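You operate a simulated robot arm through the tools that you are given. There is no shell and no other tool. Be economical: measure what you need, move in short steps, check, and stop when the job is done.

Carry out the task below with a simulated robot arm. There is one attempt and no reset: what you move stays moved.

Task
Swap the shim under the bracket foot for one that closes the gap.
Fine: release the clamp, pull the old shim out, read the gap, use one shim only and clamp again.

The check looks at the end state, three seconds after you hand in, the way a careful person would. Anything else that was tipped, shoved, dropped, spilled or broken makes it a failure.

Robot
A 6-joint arm with a two-finger parallel gripper, fixed in place. Base frame: the origin is at the foot of the arm, x ahead of it, y to its left, z up. Readings come in m, degrees, newtons and seconds.
Its first joint turns from -66.0 to 66.0 degrees. Payload 2.1 kg.
Tool frame: the origin (TCP) lies between the finger pads and is the grasp point; the fingertips stand 0.03 m ahead of it; z points along the fingers, y is the line along which they close. Largest opening 0.094 m; finger width 0.028, thickness 0.01; the body of the gripper, 0.05 by 0.096 m, starts 0.055 m behind the TCP.
Orientation is that of the tool frame in the base frame, as [roll, pitch, yaw] about the fixed x, y, z axes, in that order (R = Rz(yaw) Ry(pitch) Rx(roll)). With the fingers straight down and closing along the base's y, the tool's x points along the base's -x, its y along +y and its z along -z.

Tools
- The arm moves only by the tool jog_arm. Its arguments are lists of equal length, an entry for each row: "offset": the shift along the tool's x, y, z in m, a list of three; "turn": the turn, a rotation vector about the tool's x, y, z in degrees, a list of three; "jaw": the opening, from 0 (shut) to 1 (fully open). In form: {"offset": [[x, y, z], ...], "turn": [[ax, ay, az], ...], "jaw": [jaw, ...]}. A call has 1 to 12 rows; each row is the pose to reach, as a shift and turn from the pose commanded when the call began, along the tool's axes at that moment. Rows are played at 5 a second. More than 0.05 m and 8.6 degrees between two rows, or a gripper value outside its range, and nothing of the call is played. A pose out of reach is approached as far as the arm can. The call stops where the force on the tool passes 90 N (or 10 N more than at its start, if that is more) or the arm is blocked; 0.2 s more then pass. Each finger travels about 0.072 m/s and halts on what it meets, pressing with about 40 N; the grip force reading is that of the motor and also rises with nothing between the fingers. The clock runs only during rows and for 0.2 s after the last one: add rows that repeat a pose to give the fingers time. It gives the time, the measured TCP pose, the force on the tool (base axes), the opening and the grip force at its end, in the units of the frame above (readings bear some noise).
- Cameras (640 x 400 px; columns grow to the right, rows downward): "scene" is fixed at [0.0659, -0.3738, 0.5034]; the picture's right is [0.71, -0.70, 0.00], its down [-0.27, -0.27, -0.93] and it looks along [0.65, 0.66, -0.38] (base axes); focal length 326 px, centre (320, 200). "wrist" rides on the gripper at [0.076, 0.014, -0.102] in the tool frame; the picture's right is [-0.18, 0.98, 0.00], its down [-0.75, -0.14, -0.64] and it looks along [-0.63, -0.12, 0.77] (tool axes); focal length 243 px, centre (320, 200). There is no depth. A picture from a camera that has moved, and an enlarged one, comes with that camera's place and axes in the base frame and with its lens.
- get_image(camera): a new picture of that camera. It takes no simulated time.
- inspect(camera, box): a new picture of the part [left, top, right, bottom] of that camera's present view, enlarged. It takes no simulated time.
- close_job(): hands the job in; it is judged then, once.

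Go step by step. Nothing tells you positions but the pictures and the camera data: compare them with the known pose of the tool, close in by small moves and look again before you grip or let go. The budget is 120 turns and 68 pictures, counting those below and the enlarged ones. Unless the task says otherwise, let go and move clear before handing in, and close with one line.

The tools are called as name(argument=value, ...) on one line, values as JSON. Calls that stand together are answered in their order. jog_arm: Moves the arm, as the interface text tells. Its arguments: {"type":"object","properties":{"offset":{"type":"array","items":{"type":"array","items":{"type":"number"}}},"turn":{"type":"array","items":{"type":"array","items":{"type":"number"}}},"jaw":{"type":"array","items":{"type":"number"}}},"required":["offset","turn","jaw"]} The other tools are called the same way: get_image (camera) takes a picture; inspect (camera, box) takes an enlarged picture of a part of a camera's view; close_job () hands the job in.

At the start:

```text
clock: 0.0
tcp_pos: [0.3799, -0.0632, 0.3741]
tool_rot: [-179.9, -0.1, -179.9]
contact_force: [-0.3, -0.1, 0.2]
width: 0.0939
finger_force: 0.1
```

scene: 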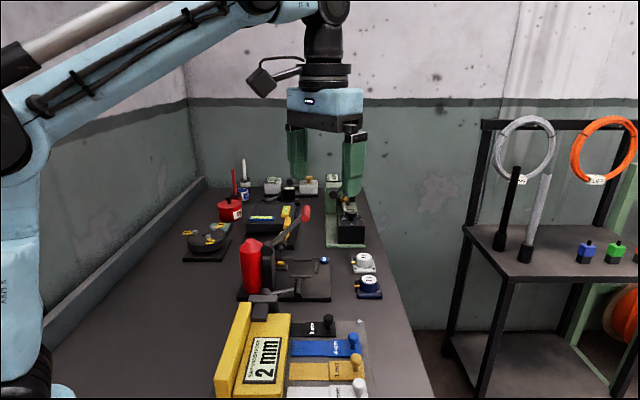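
wrist: 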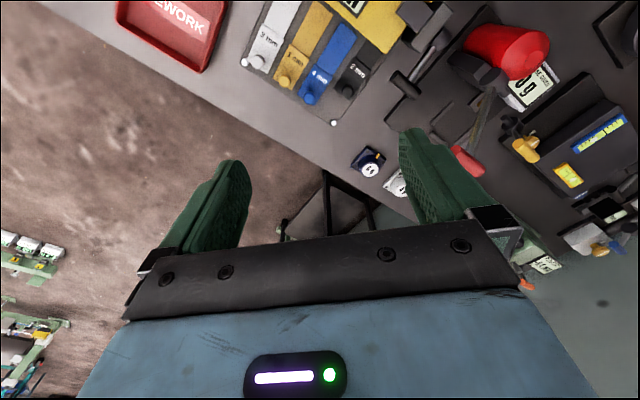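

I see a bench with a yellow shim rack with coloured shims, a bracket with a red clamp lever, and a rework tray. I'll look closer at both views first.

inspect(camera="scene", box=[180, 160, 400, 300])

inspect(camera="scene", box=[200, 280, 400, 400])

inspect(camera="wrist", box=[340, 0, 640, 190])

inspect(camera="wrist", box=[100, 0, 420, 200])

```text
2.86 times, centred on (290, 230) of scene
camera zoom: at [0.0659, -0.3738, 0.5034], right [0.71, -0.7, 0.0], down [-0.27, -0.27, -0.93], along [0.65, 0.66, -0.38], focal length 932 px, centre (406, 114)
```

zoom: 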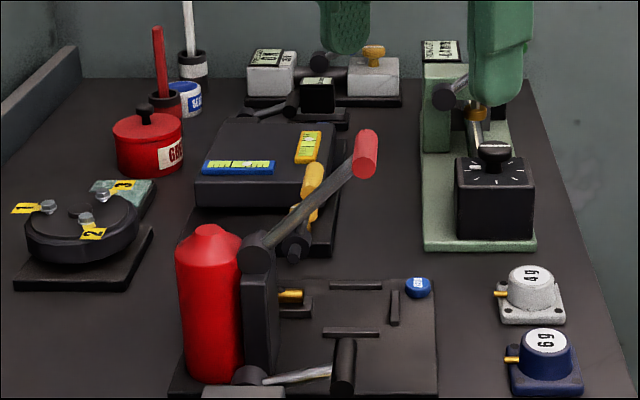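

```text
3.20 times, centred on (300, 340) of scene
camera zoom: at [0.0659, -0.3738, 0.5034], right [0.71, -0.7, 0.0], down [-0.27, -0.27, -0.93], along [0.65, 0.66, -0.38], focal length 1044 px, centre (384, -248)
```

zoom: 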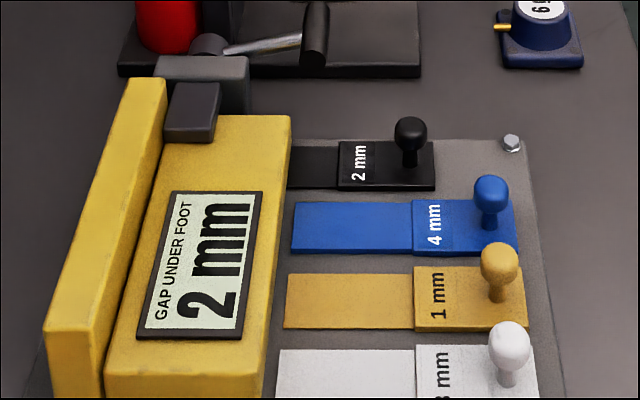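

```text
2.11 times, centred on (490, 95) of wrist
camera zoom: at [0.3022, -0.049, 0.4778], right [0.18, 0.98, 0.0], down [0.75, -0.14, 0.64], along [0.63, -0.12, -0.77], focal length 511 px, centre (-38, 421)
```

zoom: 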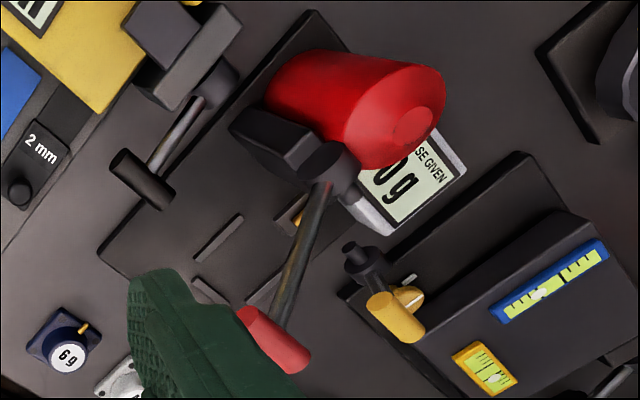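

```text
2.00 times, centred on (260, 100) of wrist
camera zoom: at [0.3022, -0.049, 0.4778], right [0.18, 0.98, 0.0], down [0.75, -0.14, 0.64], along [0.63, -0.12, -0.77], focal length 485 px, centre (440, 400)
```

zoom: 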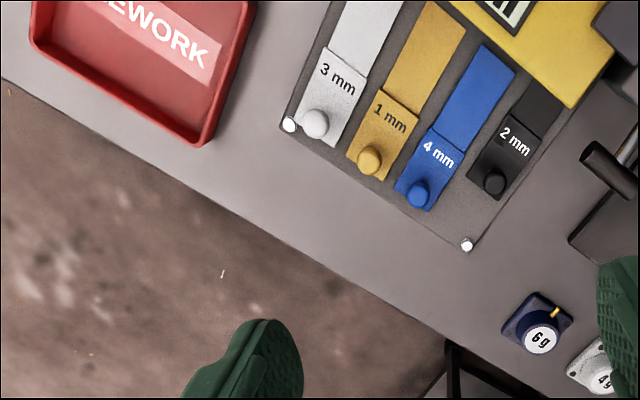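

The black 2 mm shim looks to be the one under the yellow foot, and the rack runs diagonally with its knobs at about x .35–.43, y -.17 to -.03. I'll turn the wrist camera to look along +y over this area.

jog_arm(offset=[[0.001, -0.01, 0.006], [0.002, -0.02, 0.012], [0.003, -0.03, 0.018], [0.004, -0.04, 0.024], [0.005, -0.05, 0.03], [0.006, -0.06, 0.036], [0.007, -0.07, 0.042], [0.008, -0.08, 0.048], [0.009, -0.09, 0.054], [0.01, -0.1, 0.06], [0.01, -0.107, 0.066], [0.01, -0.107, 0.066]], turn=[[0, 0, -8.2], [0, 0, -16.4], [0, 0, -24.6], [0, 0, -32.8], [0, 0, -41], [0, 0, -49.2], [0, 0, -57.4], [0, 0, -65.6], [0, 0, -73.8], [0, 0, -82], [0, 0, -90], [0, 0, -90]], jaw=[1, 1, 1, 1, 1, 1, 1, 1, 1, 1, 1, 1])

get_image(camera="wrist")

```text
clock: 2.6
tcp_pos: [0.37, -0.1712, 0.3083]
tool_rot: [180.0, -0.1, -90.0]
contact_force: [0.6, 0.1, -0.5]
width: 0.0938
finger_force: 0.0
```

```text
61 pictures are left
camera wrist: at [0.3542, -0.2467, 0.4118], right [-0.98, 0.18, 0.0], down [0.14, 0.75, 0.64], along [0.12, 0.63, -0.77], focal length 243 px, centre (320, 200)
```

wrist: 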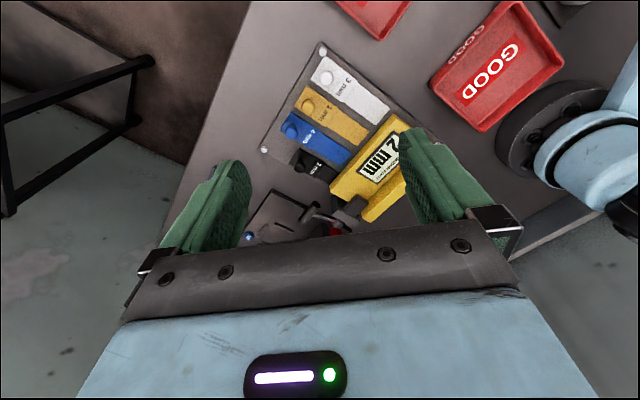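

The camera sees mostly the area beneath itself, so I'll shift +y to put the foot and clamp into the clear part of the view.

jog_arm(offset=[[-0.04, 0, 0.01], [-0.08, 0, 0.02], [-0.12, 0, 0.02], [-0.12, 0, 0.02]], turn=[[0, 0, 0], [0, 0, 0], [0, 0, 0], [0, 0, 0]], jaw=[1, 1, 1, 1])

inspect(camera="wrist", box=[200, 0, 520, 200])

```text
clock: 3.6
tcp_pos: [0.371, -0.0514, 0.2903]
tool_rot: [-180.0, -0.2, -90.1]
contact_force: [0.6, 0.0, 0.6]
width: 0.0939
finger_force: 0.0
```

```text
2.00 times, centred on (360, 100) of wrist
camera zoom: at [0.3554, -0.1269, 0.3932], right [-0.98, 0.19, 0.0], down [0.14, 0.75, 0.64], along [0.12, 0.63, -0.77], focal length 485 px, centre (240, 400)
```

zoom: 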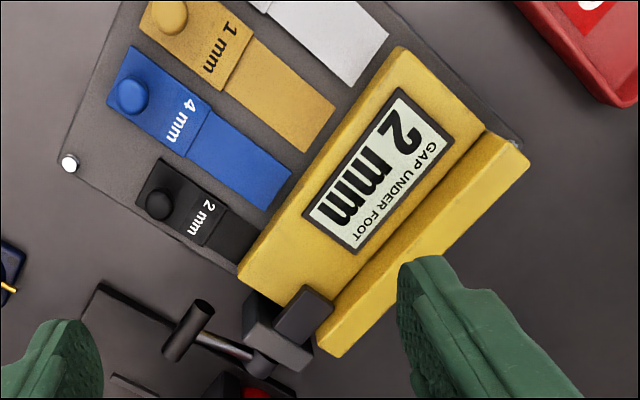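

The clamp sits at the far end of the foot; its T-handle is low, near (.437,.072,.05), with the hub near (.383,.113,.053). I'll move further to see how it is built.

jog_arm(offset=[[-0.04, 0, 0], [-0.08, 0, 0], [-0.11, 0, 0], [-0.11, 0, 0]], turn=[[0, 0, 0], [0, 0, 0], [0, 0, 0], [0, 0, 0]], jaw=[1, 1, 1, 1])

inspect(camera="wrist", box=[220, 40, 412, 160])

inspect(camera="scene", box=[230, 270, 342, 340])

```text
clock: 4.6
tcp_pos: [0.3698, 0.0588, 0.2883]
tool_rot: [180.0, -0.1, -90.1]
contact_force: [0.5, 0.2, -0.2]
width: 0.0939
finger_force: 0.1
```

```text
3.33 times, centred on (316, 100) of wrist
camera zoom: at [0.3539, -0.0165, 0.3928], right [-0.98, 0.19, 0.0], down [0.14, 0.75, 0.64], along [0.12, 0.63, -0.77], focal length 809 px, centre (333, 533)
```

zoom: 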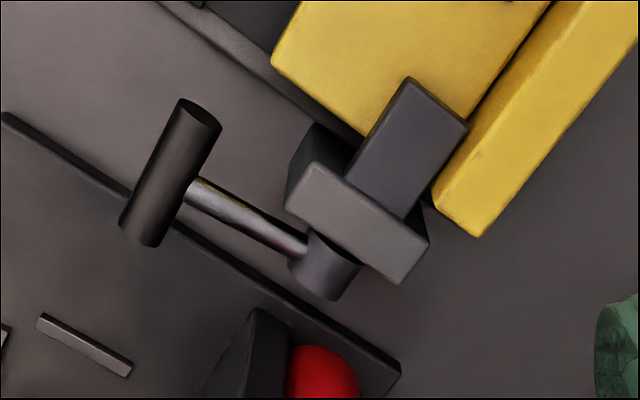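

```text
5.71 times, centred on (286, 305) of scene
camera zoom: at [0.0659, -0.3738, 0.5034], right [0.71, -0.7, 0.0], down [-0.27, -0.27, -0.93], along [0.65, 0.66, -0.38], focal length 1864 px, centre (514, -400)
```

zoom: 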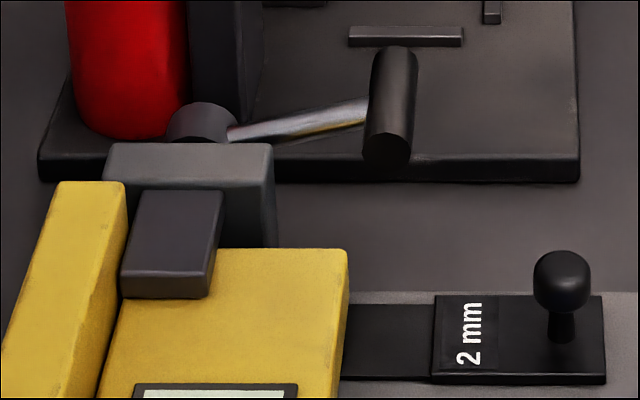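

The clamp lever pivots about a horizontal axis along (.7,.7), with the grip bar near (.434,.064,.062). The dispenser tower is close by, so I'll look at its extents before going in.

get_image(camera="wrist")

```text
57 pictures are left
camera wrist: at [0.3539, -0.0165, 0.3928], right [-0.98, 0.19, 0.0], down [0.14, 0.75, 0.64], along [0.12, 0.63, -0.77], focal length 243 px, centre (320, 200)
```

wrist: 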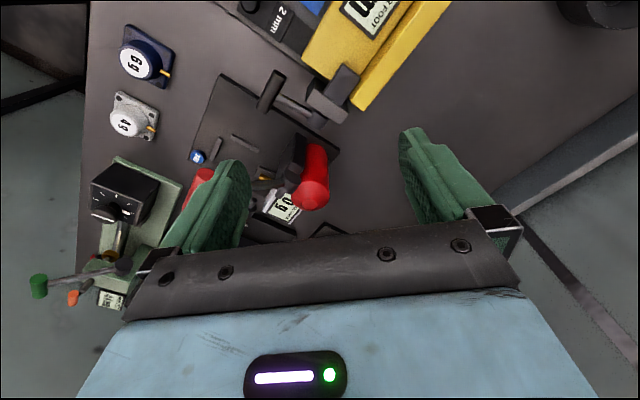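

I've got the layout: clamp bar near (.43,.06), z .06–.08. Now I'll turn to yaw -135° so the fingers close across the bar, hover above its near half, and check.

jog_arm(offset=[[0.003, -0.01, 0.01], [0.006, -0.02, 0.02], [0.009, -0.03, 0.035], [0.012, -0.04, 0.05], [0.0143, -0.0457, 0.07], [0.0143, -0.0457, 0.088], [0.0143, -0.0457, 0.088]], turn=[[0, 0, 7.5], [0, 0, 15], [0, 0, 22.5], [0, 0, 30], [0, 0, 37.5], [0, 0, 45], [0, 0, 45]], jaw=[0.8, 0.6, 0.48, 0.48, 0.48, 0.48, 0.48])

get_image(camera="wrist")

inspect(camera="scene", box=[200, 180, 400, 305])

```text
clock: 6.2
tcp_pos: [0.4153, 0.0444, 0.2004]
tool_rot: [-179.9, 0.0, -135.2]
contact_force: [0.6, 0.2, 0.1]
width: 0.045
finger_force: 0.1
```

```text
56 pictures are left
camera wrist: at [0.3505, 0.0017, 0.304], right [-0.56, 0.83, 0.0], down [0.63, 0.43, 0.64], along [0.53, 0.36, -0.77], focal length 243 px, centre (320, 200)
```

wrist: 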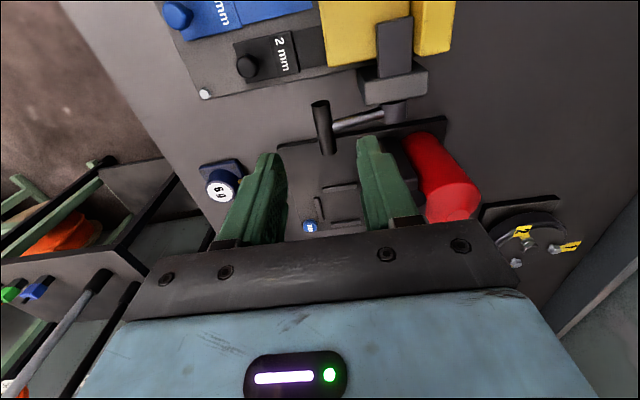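

```text
3.20 times, centred on (300, 242) of scene
camera zoom: at [0.0659, -0.3738, 0.5034], right [0.71, -0.7, 0.0], down [-0.27, -0.27, -0.93], along [0.65, 0.66, -0.38], focal length 1044 px, centre (384, 64)
```

zoom: 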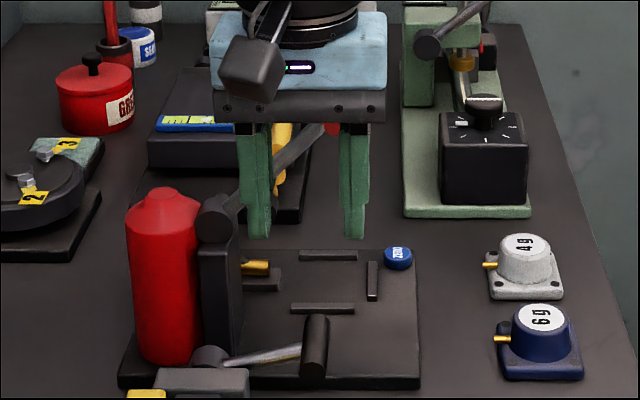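

The bar triangulates at (.431,.061,.070), and the fingers are lined up over its near end. I'll go down to z≈.105 and check.

jog_arm(offset=[[-0.005, 0, 0.03], [-0.005, 0, 0.06], [-0.005, 0, 0.09], [-0.005, 0, 0.095], [-0.005, 0, 0.095]], turn=[[0, 0, 0], [0, 0, 0], [0, 0, 0], [0, 0, 0], [0, 0, 0]], jaw=[0.48, 0.48, 0.48, 0.48, 0.48])

inspect(camera="wrist", box=[200, 20, 460, 180])

inspect(camera="scene", box=[230, 200, 390, 300])

```text
clock: 7.4
tcp_pos: [0.4188, 0.0497, 0.1054]
tool_rot: [-179.8, 0.0, -135.0]
contact_force: [-0.4, 0.1, -0.2]
width: 0.0452
finger_force: 0.1
```

```text
2.46 times, centred on (330, 100) of wrist
camera zoom: at [0.3537, 0.0052, 0.2081], right [-0.56, 0.83, 0.0], down [0.63, 0.43, 0.64], along [0.53, 0.36, -0.77], focal length 597 px, centre (295, 446)
```

zoom: 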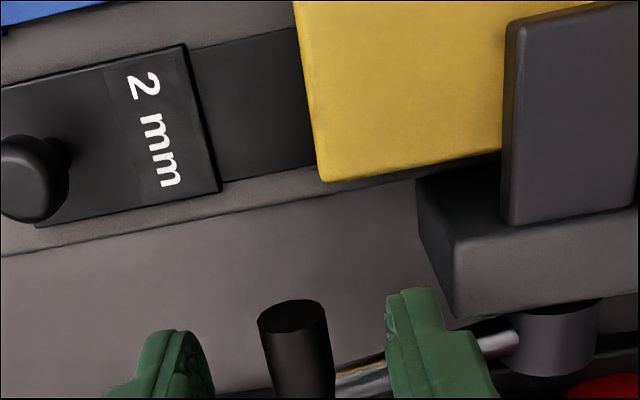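

```text
4.00 times, centred on (310, 250) of scene
camera zoom: at [0.0659, -0.3738, 0.5034], right [0.71, -0.7, 0.0], down [-0.27, -0.27, -0.93], along [0.65, 0.66, -0.38], focal length 1304 px, centre (360, 0)
```

zoom: 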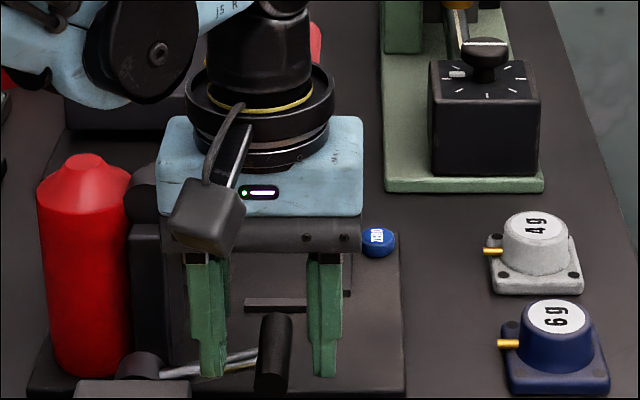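

The bar is centred between the fingers. To clear the rod and the clamp block I'll shift slightly toward the near end, narrow the jaw, lower to grip height and close.

jog_arm(offset=[[0.004, 0, 0], [0.004, 0, 0.015], [0.004, 0, 0.029], [0.004, 0, 0.029], [0.004, 0, 0.029], [0.004, 0, 0.029], [0.004, 0, 0.029]], turn=[[0, 0, 0], [0, 0, 0], [0, 0, 0], [0, 0, 0], [0, 0, 0], [0, 0, 0], [0, 0, 0]], jaw=[0.38, 0.38, 0.38, 0.38, 0.1, 0.1, 0.1])

inspect(camera="wrist", box=[200, 20, 460, 180])

```text
clock: 9.0
tcp_pos: [0.418, 0.0449, 0.0756]
tool_rot: [-179.8, 0.0, -135.1]
contact_force: [5.4, -4.2, 4.1]
width: 0.0175
finger_force: 44.9
```

```text
2.46 times, centred on (330, 100) of wrist
camera zoom: at [0.3513, 0.0023, 0.1794], right [-0.56, 0.83, 0.0], down [0.63, 0.43, 0.64], along [0.53, 0.36, -0.77], focal length 597 px, centre (295, 446)
```

zoom: 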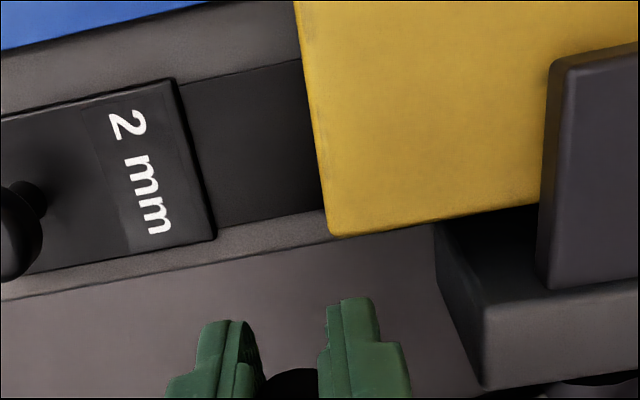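

I've gripped the bar (17.5 mm). I'll lift the lever along its arc about the hub, to about 40° first.

jog_arm(offset=[[0, 0.001, -0.005], [0, 0.003, -0.011], [0, 0.0054, -0.017], [0, 0.0095, -0.025], [0, 0.0149, -0.032], [0, 0.0149, -0.032]], turn=[[0, 0, 0], [0, 0, 0], [0, 0, 0], [0, 0, 0], [0, 0, 0], [0, 0, 0]], jaw=[0.1, 0.1, 0.1, 0.1, 0.1, 0.1])

inspect(camera="scene", box=[200, 210, 360, 310])

```text
clock: 10.4
tcp_pos: [0.4058, 0.0557, 0.109]
tool_rot: [-179.9, 0.0, -135.0]
contact_force: [6.5, 2.7, -4.2]
width: 0.0174
finger_force: 45.2
```

```text
4.00 times, centred on (280, 260) of scene
camera zoom: at [0.0659, -0.3738, 0.5034], right [0.71, -0.7, 0.0], down [-0.27, -0.27, -0.93], along [0.65, 0.66, -0.38], focal length 1304 px, centre (480, -40)
```

zoom: 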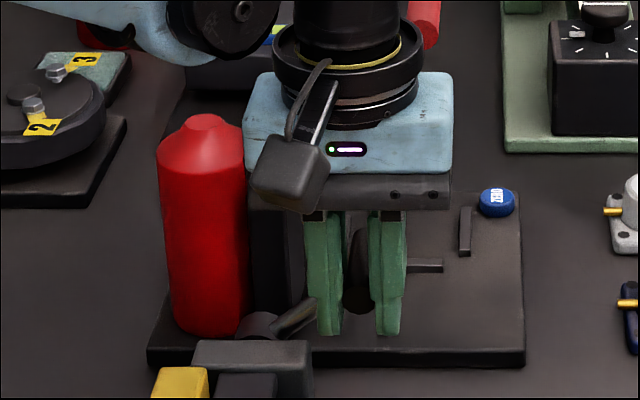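

The lever is following with low force. I'll continue the arc to about 70°.

jog_arm(offset=[[0, 0.0065, -0.0065], [0, 0.0131, -0.012], [0, 0.021, -0.0165], [0, 0.0288, -0.0202], [0, 0.0288, -0.0202]], turn=[[0, 0, 0], [0, 0, 0], [0, 0, 0], [0, 0, 0], [0, 0, 0]], jaw=[0.1, 0.1, 0.1, 0.1, 0.1])

inspect(camera="scene", box=[200, 190, 360, 290])

get_image(camera="wrist")

```text
clock: 11.6
tcp_pos: [0.3839, 0.0766, 0.1293]
tool_rot: [-179.9, 0.1, -135.0]
contact_force: [8.0, -1.3, 3.9]
width: 0.0175
finger_force: 45.2
```

```text
4.00 times, centred on (280, 240) of scene
camera zoom: at [0.0659, -0.3738, 0.5034], right [0.71, -0.7, 0.0], down [-0.27, -0.27, -0.93], along [0.65, 0.66, -0.38], focal length 1304 px, centre (480, 40)
```

zoom: 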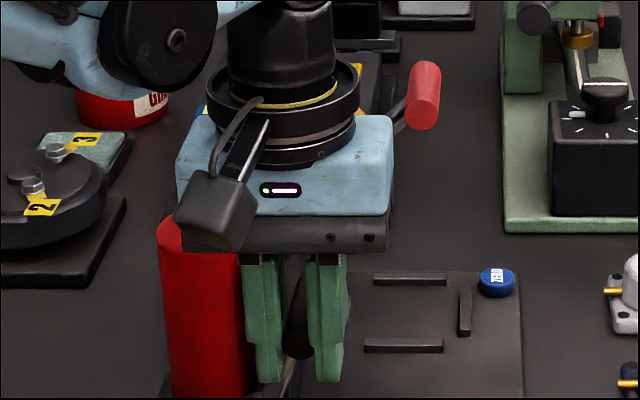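

```text
49 pictures are left
camera wrist: at [0.3202, 0.0331, 0.2321], right [-0.56, 0.83, 0.0], down [0.63, 0.43, 0.64], along [0.53, 0.36, -0.77], focal length 243 px, centre (320, 200)
```

wrist: 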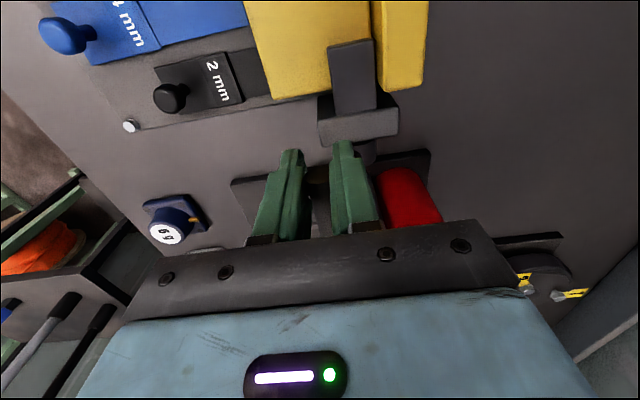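

Clear so far with low force. I'll carry on to about 95°, stopping if it resists.

jog_arm(offset=[[0, 0.009, -0.0025], [0, 0.017, -0.004], [0, 0.023, -0.0042], [0, 0.023, -0.0042]], turn=[[0, 0, 0], [0, 0, 0], [0, 0, 0], [0, 0, 0]], jaw=[0.1, 0.1, 0.1, 0.1])

inspect(camera="scene", box=[180, 200, 380, 325])

inspect(camera="wrist", box=[200, 0, 440, 150])

```text
clock: 12.6
tcp_pos: [0.3713, 0.0896, 0.1335]
tool_rot: [-179.1, -0.1, -135.3]
contact_force: [34.8, -30.3, -18.0]
width: 0.035
finger_force: 23.3
```

```text
3.20 times, centred on (280, 262) of scene
camera zoom: at [0.066, -0.3738, 0.5034], right [0.71, -0.7, 0.0], down [-0.27, -0.27, -0.93], along [0.65, 0.66, -0.38], focal length 1044 px, centre (448, 0)
```

zoom: 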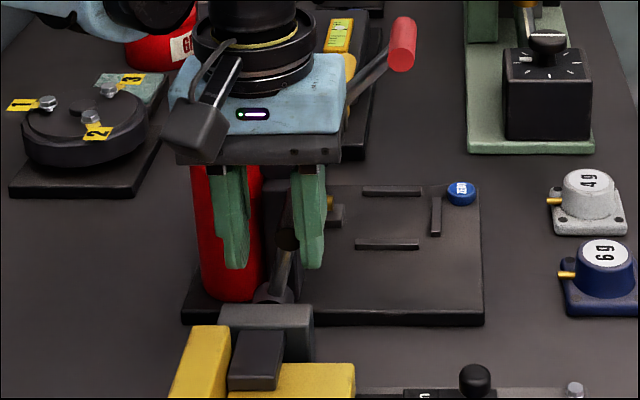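

```text
2.67 times, centred on (320, 75) of wrist
camera zoom: at [0.3056, 0.0471, 0.236], right [-0.56, 0.83, -0.02], down [0.63, 0.44, 0.64], along [0.54, 0.35, -0.76], focal length 647 px, centre (320, 533)
```

zoom: 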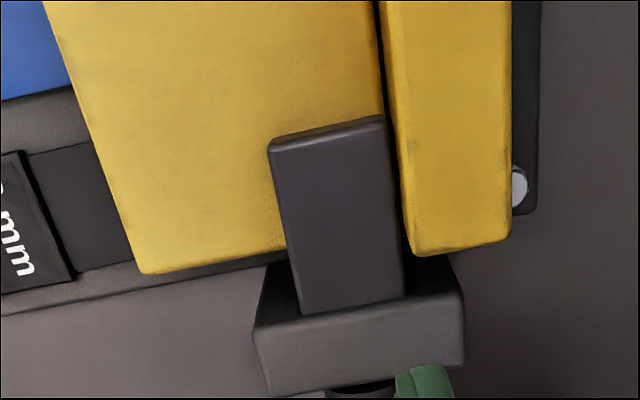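

The lever has met its end stop, nearly upright (about 45 N, jaws forced apart). I'll back off, open, and rise clear along the bar's axis direction.

jog_arm(offset=[[0, -0.006, 0], [0, -0.01, 0], [0, -0.01, 0], [0, -0.01, 0], [0, -0.01, 0]], turn=[[0, 0, 0], [0, 0, 0], [0, 0, 0], [0, 0, 0], [0, 0, 0]], jaw=[0.3, 0.4, 0.48, 0.48, 0.48])

inspect(camera="scene", box=[200, 200, 360, 300])

```text
clock: 13.8
tcp_pos: [0.3766, 0.0857, 0.1323]
tool_rot: [-179.9, 0.0, -135.0]
contact_force: [-0.2, 0.2, -0.5]
width: 0.0449
finger_force: 0.0
```

```text
4.00 times, centred on (280, 250) of scene
camera zoom: at [0.0659, -0.3738, 0.5034], right [0.71, -0.7, 0.0], down [-0.27, -0.27, -0.93], along [0.65, 0.66, -0.38], focal length 1304 px, centre (480, 0)
```

zoom: 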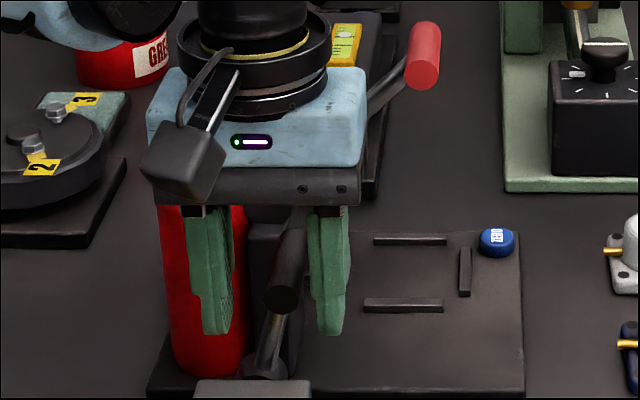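

The lever is upright and free. I'll rise straight up, then move over to the black shim's knob, and look at the display and clamp pad.

jog_arm(offset=[[0, 0, -0.04], [0, 0, -0.08], [0, 0, -0.1], [0.01, -0.03, -0.1], [0.025, -0.065, -0.1], [0.046, -0.111, -0.09], [0.046, -0.111, -0.07], [0.046, -0.111, -0.07]], turn=[[0, 0, 0], [0, 0, 0], [0, 0, 0], [0, 0, 0], [0, 0, 0], [0, 0, 0], [0, 0, 0], [0, 0, 0]], jaw=[0.48, 0.48, 0.48, 0.48, 0.48, 0.48, 0.48, 0.48])

get_image(camera="wrist")

inspect(camera="scene", box=[200, 260, 400, 385])

```text
refused: row 6 steps farther than a row can; nothing moved
```

```text
45 pictures are left
camera wrist: at [0.3112, 0.0421, 0.2365], right [-0.56, 0.83, 0.0], down [0.63, 0.43, 0.64], along [0.53, 0.36, -0.77], focal length 243 px, centre (320, 200)
```

wrist: 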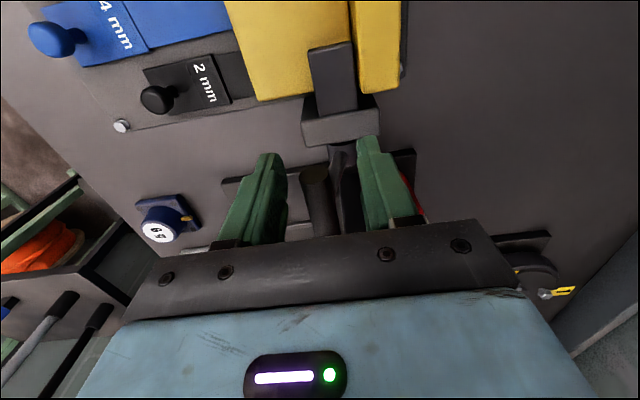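

```text
3.20 times, centred on (300, 322) of scene
camera zoom: at [0.0659, -0.3738, 0.5034], right [0.71, -0.7, 0.0], down [-0.27, -0.27, -0.93], along [0.65, 0.66, -0.38], focal length 1044 px, centre (384, -192)
```

zoom: 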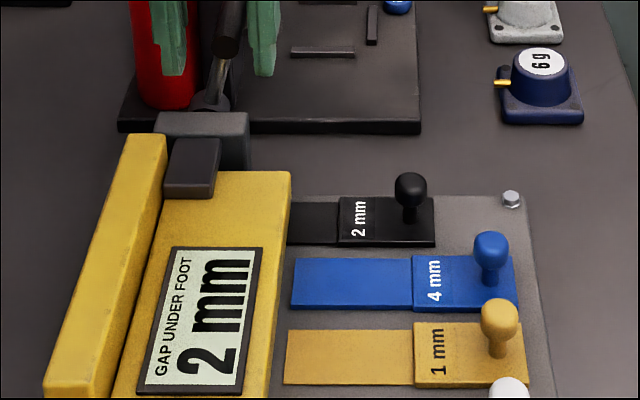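

The move was refused because one row was too long. I'll send it again with shorter steps.

jog_arm(offset=[[0, 0, -0.035], [0, 0, -0.07], [0, 0, -0.1], [0.01, -0.028, -0.1], [0.022, -0.056, -0.1], [0.034, -0.084, -0.1], [0.046, -0.111, -0.09], [0.046, -0.111, -0.07], [0.046, -0.111, -0.07]], turn=[[0, 0, 0], [0, 0, 0], [0, 0, 0], [0, 0, 0], [0, 0, 0], [0, 0, 0], [0, 0, 0], [0, 0, 0], [0, 0, 0]], jaw=[0.48, 0.48, 0.48, 0.48, 0.48, 0.48, 0.48, 0.48, 0.48])

get_image(camera="wrist")

```text
clock: 15.8
tcp_pos: [0.4221, -0.0259, 0.2026]
tool_rot: [-179.8, -0.1, -135.1]
contact_force: [-0.1, -0.4, 0.3]
width: 0.0451
finger_force: 0.1
```

```text
43 pictures are left
camera wrist: at [0.3571, -0.0692, 0.3065], right [-0.56, 0.83, 0.0], down [0.63, 0.43, 0.64], along [0.53, 0.36, -0.77], focal length 243 px, centre (320, 200)
```

wrist: 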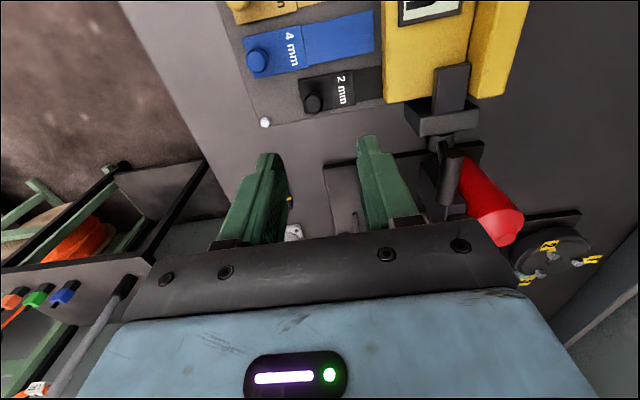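

The black knob is about 7 mm off from under the TCP. I'll correct that, come down to z≈.13 and re-check.

jog_arm(offset=[[0.001, -0.007, 0.03], [0.001, -0.007, 0.06], [0.001, -0.007, 0.075], [0.001, -0.007, 0.075]], turn=[[0, 0, 0], [0, 0, 0], [0, 0, 0], [0, 0, 0]], jaw=[0.48, 0.48, 0.48, 0.48])

inspect(camera="wrist", box=[200, 0, 440, 150])

inspect(camera="scene", box=[240, 240, 400, 340])

```text
clock: 16.8
tcp_pos: [0.4274, -0.0319, 0.1279]
tool_rot: [-179.8, -0.1, -135.0]
contact_force: [0.7, 0.7, 0.4]
width: 0.0451
finger_force: 0.1
```

```text
2.67 times, centred on (320, 75) of wrist
camera zoom: at [0.3619, -0.0743, 0.2311], right [-0.56, 0.83, 0.0], down [0.63, 0.43, 0.64], along [0.53, 0.36, -0.77], focal length 647 px, centre (320, 533)
```

zoom: 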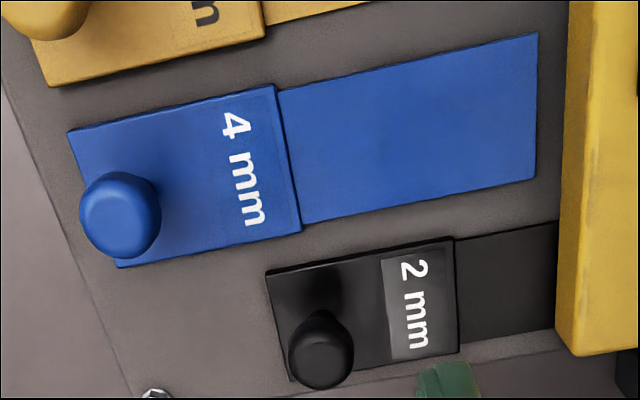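

```text
4.00 times, centred on (320, 290) of scene
camera zoom: at [0.0659, -0.3738, 0.5034], right [0.71, -0.7, 0.0], down [-0.27, -0.27, -0.93], along [0.65, 0.66, -0.38], focal length 1304 px, centre (320, -160)
```

zoom: 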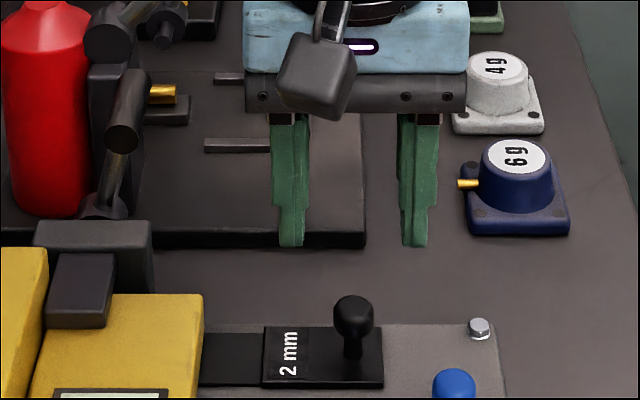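

The knob is well centred. I'll lower to TCP z≈.084 (tips .054) and check the depth from the scene camera.

jog_arm(offset=[[0.001, 0, 0.02], [0.001, 0, 0.035], [0.001, 0, 0.044], [0.001, 0, 0.044]], turn=[[0, 0, 0], [0, 0, 0], [0, 0, 0], [0, 0, 0]], jaw=[0.48, 0.48, 0.48, 0.48])

inspect(camera="scene", box=[270, 260, 398, 340])

inspect(camera="wrist", box=[200, 30, 440, 180])

```text
clock: 17.8
tcp_pos: [0.4256, -0.0319, 0.0835]
tool_rot: [-179.9, 0.0, -135.0]
contact_force: [0.9, -0.4, 0.0]
width: 0.045
finger_force: 0.0
```

```text
5.00 times, centred on (334, 300) of scene
camera zoom: at [0.0659, -0.3738, 0.5034], right [0.71, -0.7, 0.0], down [-0.27, -0.27, -0.93], along [0.65, 0.66, -0.38], focal length 1631 px, centre (250, -300)
```

zoom: 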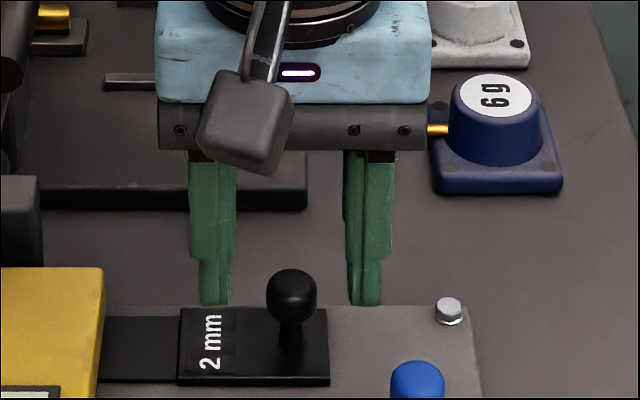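

```text
2.67 times, centred on (320, 105) of wrist
camera zoom: at [0.3607, -0.0752, 0.1866], right [-0.56, 0.83, 0.0], down [0.63, 0.43, 0.64], along [0.53, 0.36, -0.77], focal length 647 px, centre (320, 453)
```

zoom: 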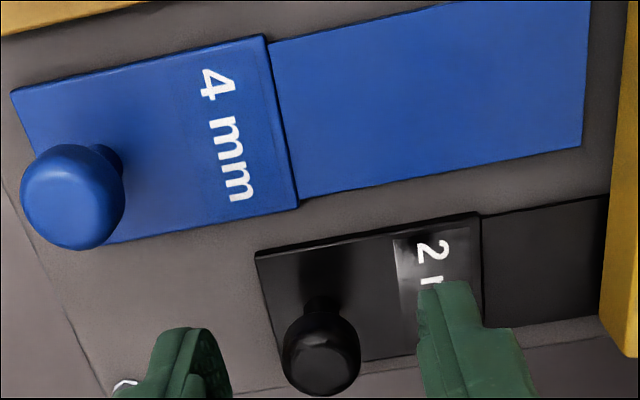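

The knob head sits at z≈.06, centred under the TCP. I'll go down a little more and close on it.

jog_arm(offset=[[0, 0, 0.006], [0, 0, 0.006], [0, 0, 0.006], [0, 0, 0.006], [0, 0, 0.006]], turn=[[0, 0, 0], [0, 0, 0], [0, 0, 0], [0, 0, 0], [0, 0, 0]], jaw=[0.48, 0.35, 0.1, 0.1, 0.1])

inspect(camera="wrist", box=[200, 30, 440, 180])

```text
clock: 19.0
tcp_pos: [0.4265, -0.0337, 0.0779]
tool_rot: [-179.7, 0.0, -135.1]
contact_force: [14.6, -9.5, -10.4]
width: 0.0195
finger_force: 44.9
```

```text
2.67 times, centred on (320, 105) of wrist
camera zoom: at [0.3611, -0.0759, 0.1807], right [-0.56, 0.83, 0.0], down [0.63, 0.43, 0.64], along [0.53, 0.36, -0.77], focal length 647 px, centre (320, 453)
```

zoom: 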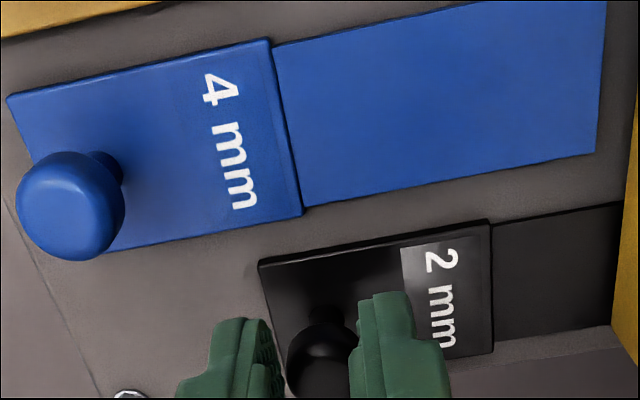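

I have the knob (19.5 mm). The corner bolt may lie near the path, so I'll pull 35 mm straight out first and look.

jog_arm(offset=[[0, -0.005, 0], [0, -0.012, 0], [0, -0.02, 0], [0, -0.028, 0], [0, -0.035, 0], [0, -0.035, 0]], turn=[[0, 0, 0], [0, 0, 0], [0, 0, 0], [0, 0, 0], [0, 0, 0], [0, 0, 0]], jaw=[0.1, 0.1, 0.1, 0.1, 0.1, 0.1])

inspect(camera="scene", box=[230, 260, 390, 360])

inspect(camera="wrist", box=[200, 30, 440, 180])

```text
clock: 20.4
tcp_pos: [0.4509, -0.0566, 0.0781]
tool_rot: [-179.9, -0.1, -135.1]
contact_force: [-0.4, -1.1, -6.2]
width: 0.0196
finger_force: 44.9
```

```text
4.00 times, centred on (310, 310) of scene
camera zoom: at [0.066, -0.3738, 0.5034], right [0.71, -0.7, 0.0], down [-0.27, -0.27, -0.93], along [0.65, 0.66, -0.38], focal length 1304 px, centre (360, -240)
```

zoom: 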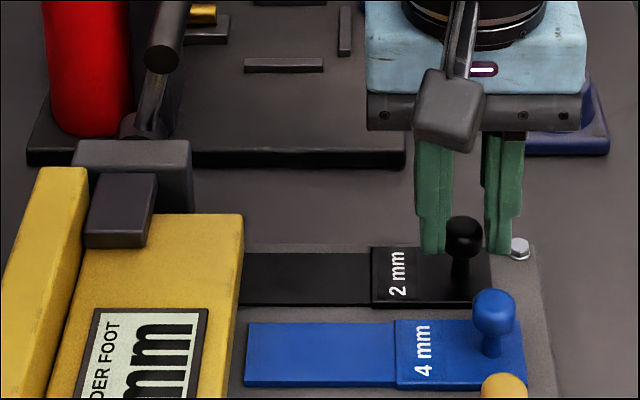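

```text
2.67 times, centred on (320, 105) of wrist
camera zoom: at [0.3856, -0.1002, 0.1809], right [-0.56, 0.83, 0.0], down [0.63, 0.43, 0.64], along [0.53, 0.36, -0.77], focal length 647 px, centre (320, 453)
```

zoom: 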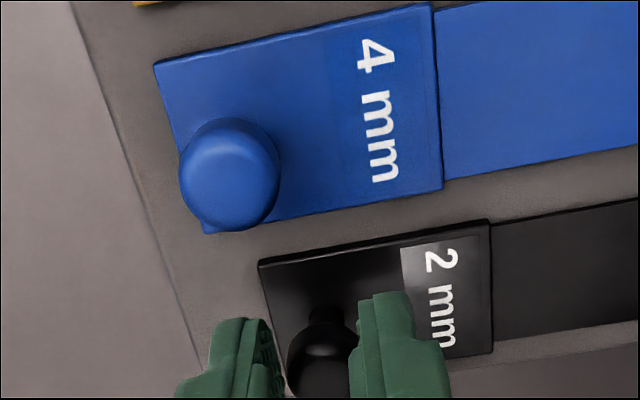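

Smooth. About 9 mm of tail remains under the foot and the bolt is about 12 mm away, so I'll pull 10 mm more.

jog_arm(offset=[[0.001, -0.005, 0], [0.002, -0.01, 0], [0.002, -0.01, 0]], turn=[[0, 0, 0], [0, 0, 0], [0, 0, 0]], jaw=[0.1, 0.1, 0.1])

inspect(camera="scene", box=[230, 275, 390, 375])

```text
clock: 21.2
tcp_pos: [0.4569, -0.0636, 0.0775]
tool_rot: [-179.9, 0.3, -135.0]
contact_force: [14.2, 15.0, -20.6]
width: 0.0195
finger_force: 45.2
```

```text
4.00 times, centred on (310, 325) of scene
camera zoom: at [0.066, -0.3738, 0.5034], right [0.71, -0.7, 0.0], down [-0.27, -0.27, -0.93], along [0.65, 0.66, -0.38], focal length 1304 px, centre (360, -300)
```

zoom: 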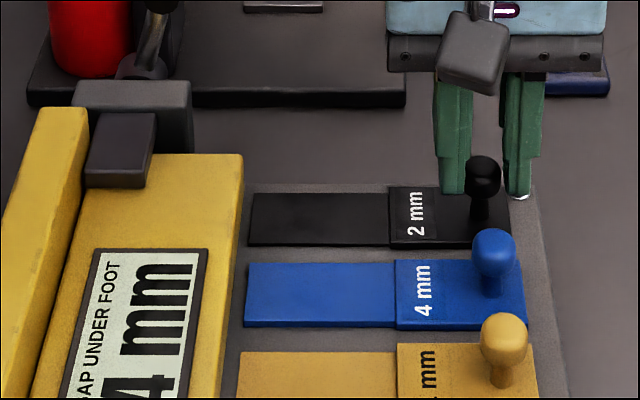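

The shim is out and the gap display now reads 4 mm, so the blue 4 mm shim is the right one. I'll put blue in the lane the black one came from, so I'm lifting black to park it on the bare strip beside the plate.

jog_arm(offset=[[0.001, -0.008, -0.005], [0.001, -0.008, -0.02], [0.001, -0.008, -0.05], [0.001, -0.008, -0.05]], turn=[[0, 0, 0], [0, 0, 0], [0, 0, 0], [0, 0, 0]], jaw=[0.1, 0.1, 0.1, 0.1])

get_image(camera="scene")

get_image(camera="wrist")

```text
clock: 22.2
tcp_pos: [0.461, -0.0724, 0.1284]
tool_rot: [-179.9, 0.1, -135.1]
contact_force: [-0.3, -0.3, 0.4]
width: 0.0095
finger_force: 0.1
```

```text
34 pictures are left
```

scene: 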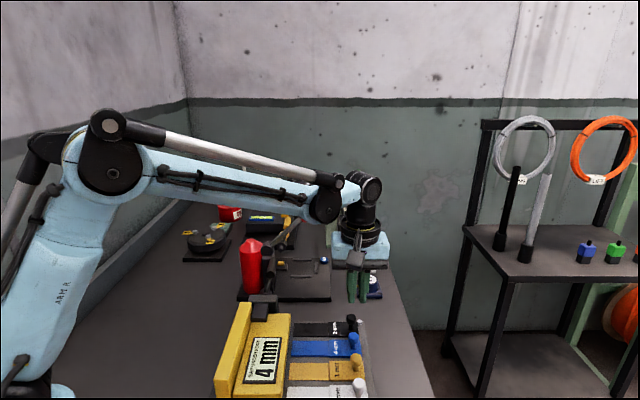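

```text
33 pictures are left
camera wrist: at [0.3957, -0.1154, 0.2321], right [-0.56, 0.83, 0.0], down [0.63, 0.43, 0.64], along [0.53, 0.36, -0.77], focal length 243 px, centre (320, 200)
```

wrist: 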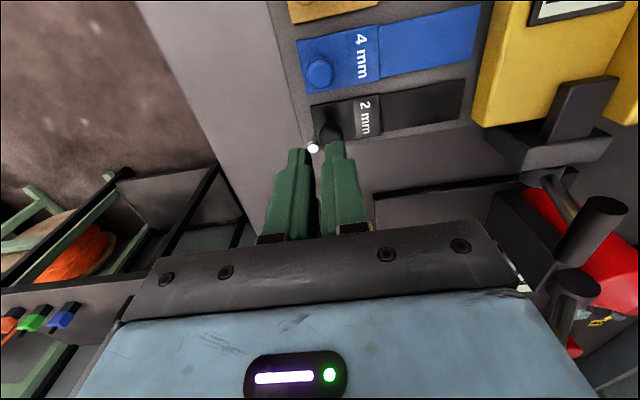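

The knob slipped as I lifted, and black stayed lying flat in its own lane next to blue. The lanes are evenly spaced and each faces the foot, so blue can simply slide straight in. First I'll check that black is fully clear of the foot.

inspect(camera="wrist", box=[280, 0, 520, 150])

inspect(camera="scene", box=[230, 300, 390, 400])

```text
2.67 times, centred on (400, 75) of wrist
camera zoom: at [0.3957, -0.1154, 0.2321], right [-0.56, 0.83, 0.0], down [0.63, 0.43, 0.64], along [0.53, 0.36, -0.77], focal length 647 px, centre (107, 533)
```

zoom: 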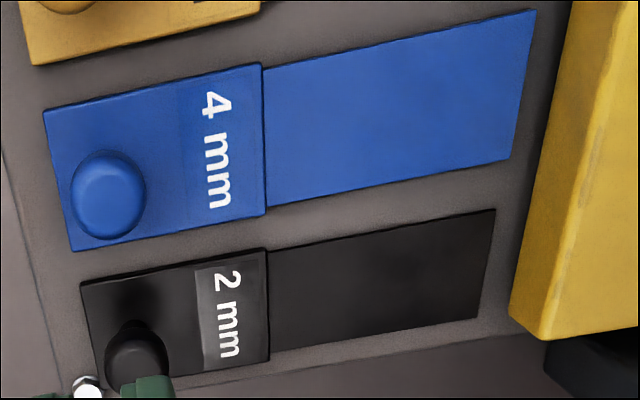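

```text
4.00 times, centred on (310, 350) of scene
camera zoom: at [0.0659, -0.3738, 0.5034], right [0.71, -0.7, 0.0], down [-0.27, -0.27, -0.93], along [0.65, 0.66, -0.38], focal length 1304 px, centre (360, -400)
```

zoom: 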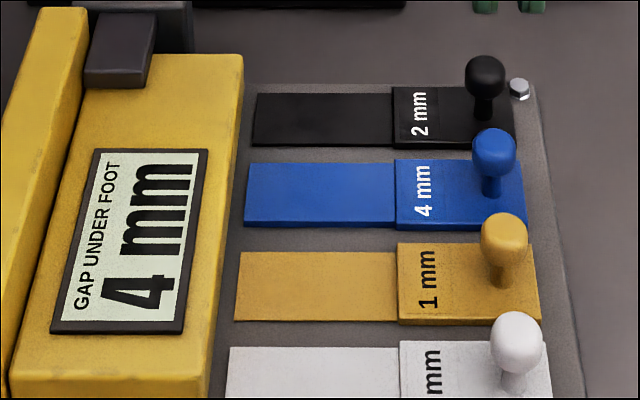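

Black is fully clear and lying in its slot, and the display shows 4 mm. Next I'll go over the blue knob with the jaws half open.

jog_arm(offset=[[0.012, 0.003, -0.01], [0.026, 0.006, -0.01], [0.039, 0.007, -0.01], [0.039, 0.007, 0.01], [0.039, 0.007, 0.03], [0.039, 0.007, 0.04], [0.039, 0.007, 0.04]], turn=[[0, 0, 0], [0, 0, 0], [0, 0, 0], [0, 0, 0], [0, 0, 0], [0, 0, 0], [0, 0, 0]], jaw=[0.2, 0.35, 0.48, 0.48, 0.48, 0.48, 0.48])

inspect(camera="wrist", box=[200, 30, 440, 180])

inspect(camera="scene", box=[270, 290, 398, 370])

```text
clock: 23.8
tcp_pos: [0.4276, -0.0941, 0.0866]
tool_rot: [-179.9, 0.0, -135.0]
contact_force: [0.2, -0.6, -0.4]
width: 0.0452
finger_force: 0.0
```

```text
2.67 times, centred on (320, 105) of wrist
camera zoom: at [0.3632, -0.1381, 0.1908], right [-0.56, 0.83, 0.0], down [0.63, 0.43, 0.64], along [0.53, 0.36, -0.77], focal length 647 px, centre (320, 453)
```

zoom: 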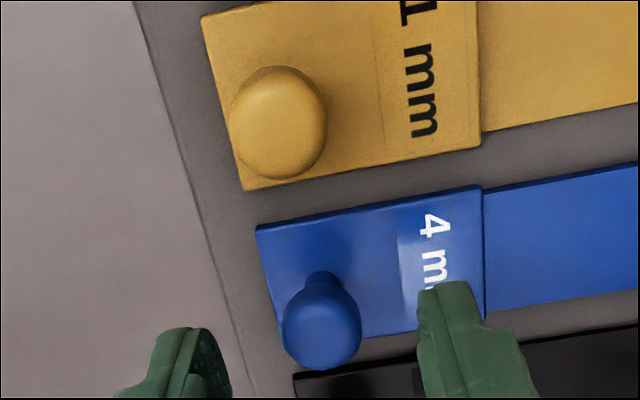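

```text
5.00 times, centred on (334, 330) of scene
camera zoom: at [0.0659, -0.3738, 0.5034], right [0.71, -0.7, 0.0], down [-0.27, -0.27, -0.93], along [0.65, 0.66, -0.38], focal length 1631 px, centre (250, -450)
```

zoom: 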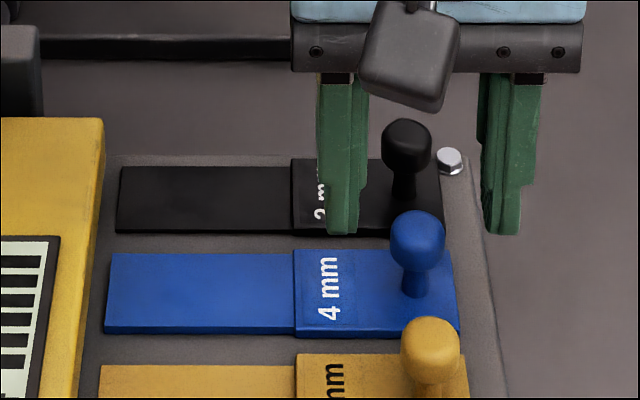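

The blue knob is centred side to side and about 4 mm nearer the camera. I'll shift, go down 9 mm and close.

jog_arm(offset=[[0.004, 0, 0.004], [0.004, 0, 0.009], [0.004, 0, 0.009], [0.004, 0, 0.009], [0.004, 0, 0.009], [0.004, 0, 0.009]], turn=[[0, 0, 0], [0, 0, 0], [0, 0, 0], [0, 0, 0], [0, 0, 0], [0, 0, 0]], jaw=[0.48, 0.48, 0.3, 0.1, 0.1, 0.1])

inspect(camera="wrist", box=[200, 30, 440, 180])

```text
clock: 25.2
tcp_pos: [0.4261, -0.0985, 0.079]
tool_rot: [-179.9, 0.0, -135.1]
contact_force: [0.3, -1.0, -3.9]
width: 0.0194
finger_force: 44.2
```

```text
2.67 times, centred on (320, 105) of wrist
camera zoom: at [0.3602, -0.1408, 0.1822], right [-0.56, 0.83, 0.0], down [0.63, 0.43, 0.64], along [0.53, 0.36, -0.77], focal length 647 px, centre (320, 453)
```

zoom: 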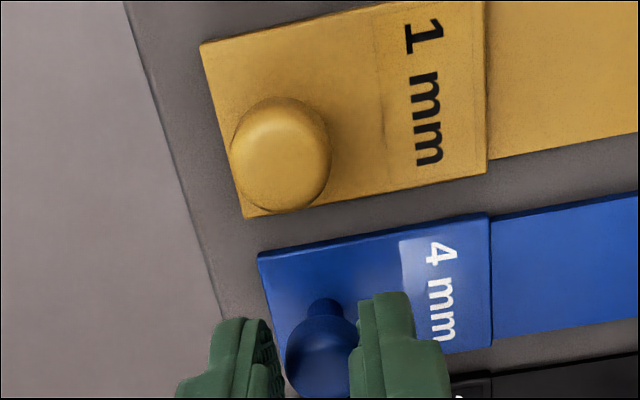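

I have blue gripped. I'll slide it straight toward the foot in small steps.

jog_arm(offset=[[0, 0.004, 0], [0, 0.009, 0], [0, 0.014, 0], [0, 0.019, 0], [0, 0.024, 0], [0, 0.024, 0]], turn=[[0, 0, 0], [0, 0, 0], [0, 0, 0], [0, 0, 0], [0, 0, 0], [0, 0, 0]], jaw=[0.1, 0.1, 0.1, 0.1, 0.1, 0.1])

inspect(camera="scene", box=[230, 290, 390, 390])

```text
clock: 26.6
tcp_pos: [0.4072, -0.0813, 0.0791]
tool_rot: [-179.9, -0.1, -135.1]
contact_force: [-3.5, -4.8, -11.8]
width: 0.0194
finger_force: 45.1
```

```text
4.00 times, centred on (310, 340) of scene
camera zoom: at [0.066, -0.3738, 0.5034], right [0.71, -0.7, 0.0], down [-0.27, -0.27, -0.93], along [0.65, 0.66, -0.38], focal length 1304 px, centre (360, -360)
```

zoom: 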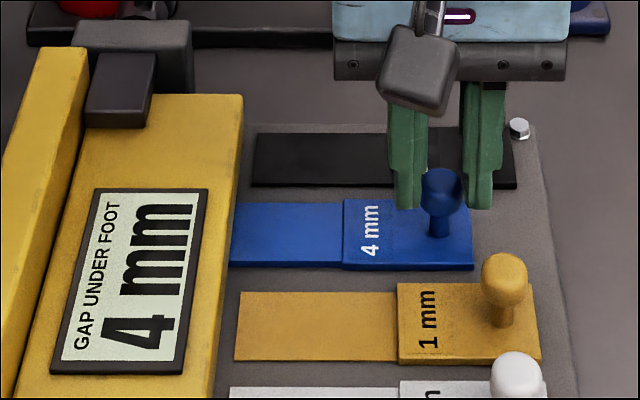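

Blue is going under the foot with little resistance. I'll push another 24 mm to the depth the old shim had.

jog_arm(offset=[[0, 0.005, 0], [0, 0.01, 0], [0, 0.015, 0], [0, 0.02, 0], [0, 0.025, 0], [0, 0.025, 0]], turn=[[0, 0, 0], [0, 0, 0], [0, 0, 0], [0, 0, 0], [0, 0, 0], [0, 0, 0]], jaw=[0.1, 0.1, 0.1, 0.1, 0.1, 0.1])

inspect(camera="scene", box=[230, 290, 390, 390])

```text
clock: 28.0
tcp_pos: [0.3923, -0.0655, 0.0794]
tool_rot: [-179.1, 0.0, -135.3]
contact_force: [27.0, -32.6, -16.6]
width: 0.0196
finger_force: 45.5
```

```text
4.00 times, centred on (310, 340) of scene
camera zoom: at [0.066, -0.3739, 0.5034], right [0.71, -0.7, 0.0], down [-0.27, -0.27, -0.93], along [0.65, 0.66, -0.38], focal length 1304 px, centre (360, -360)
```

zoom: 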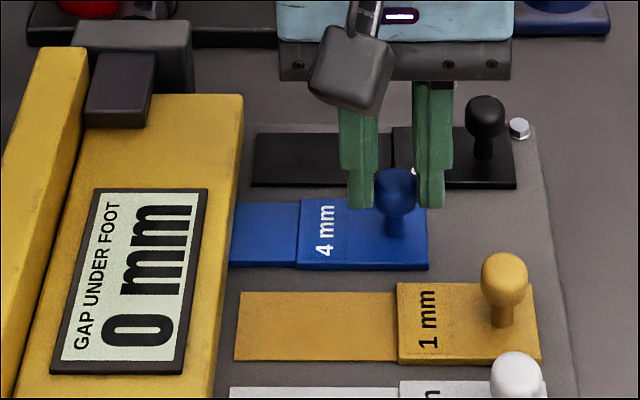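

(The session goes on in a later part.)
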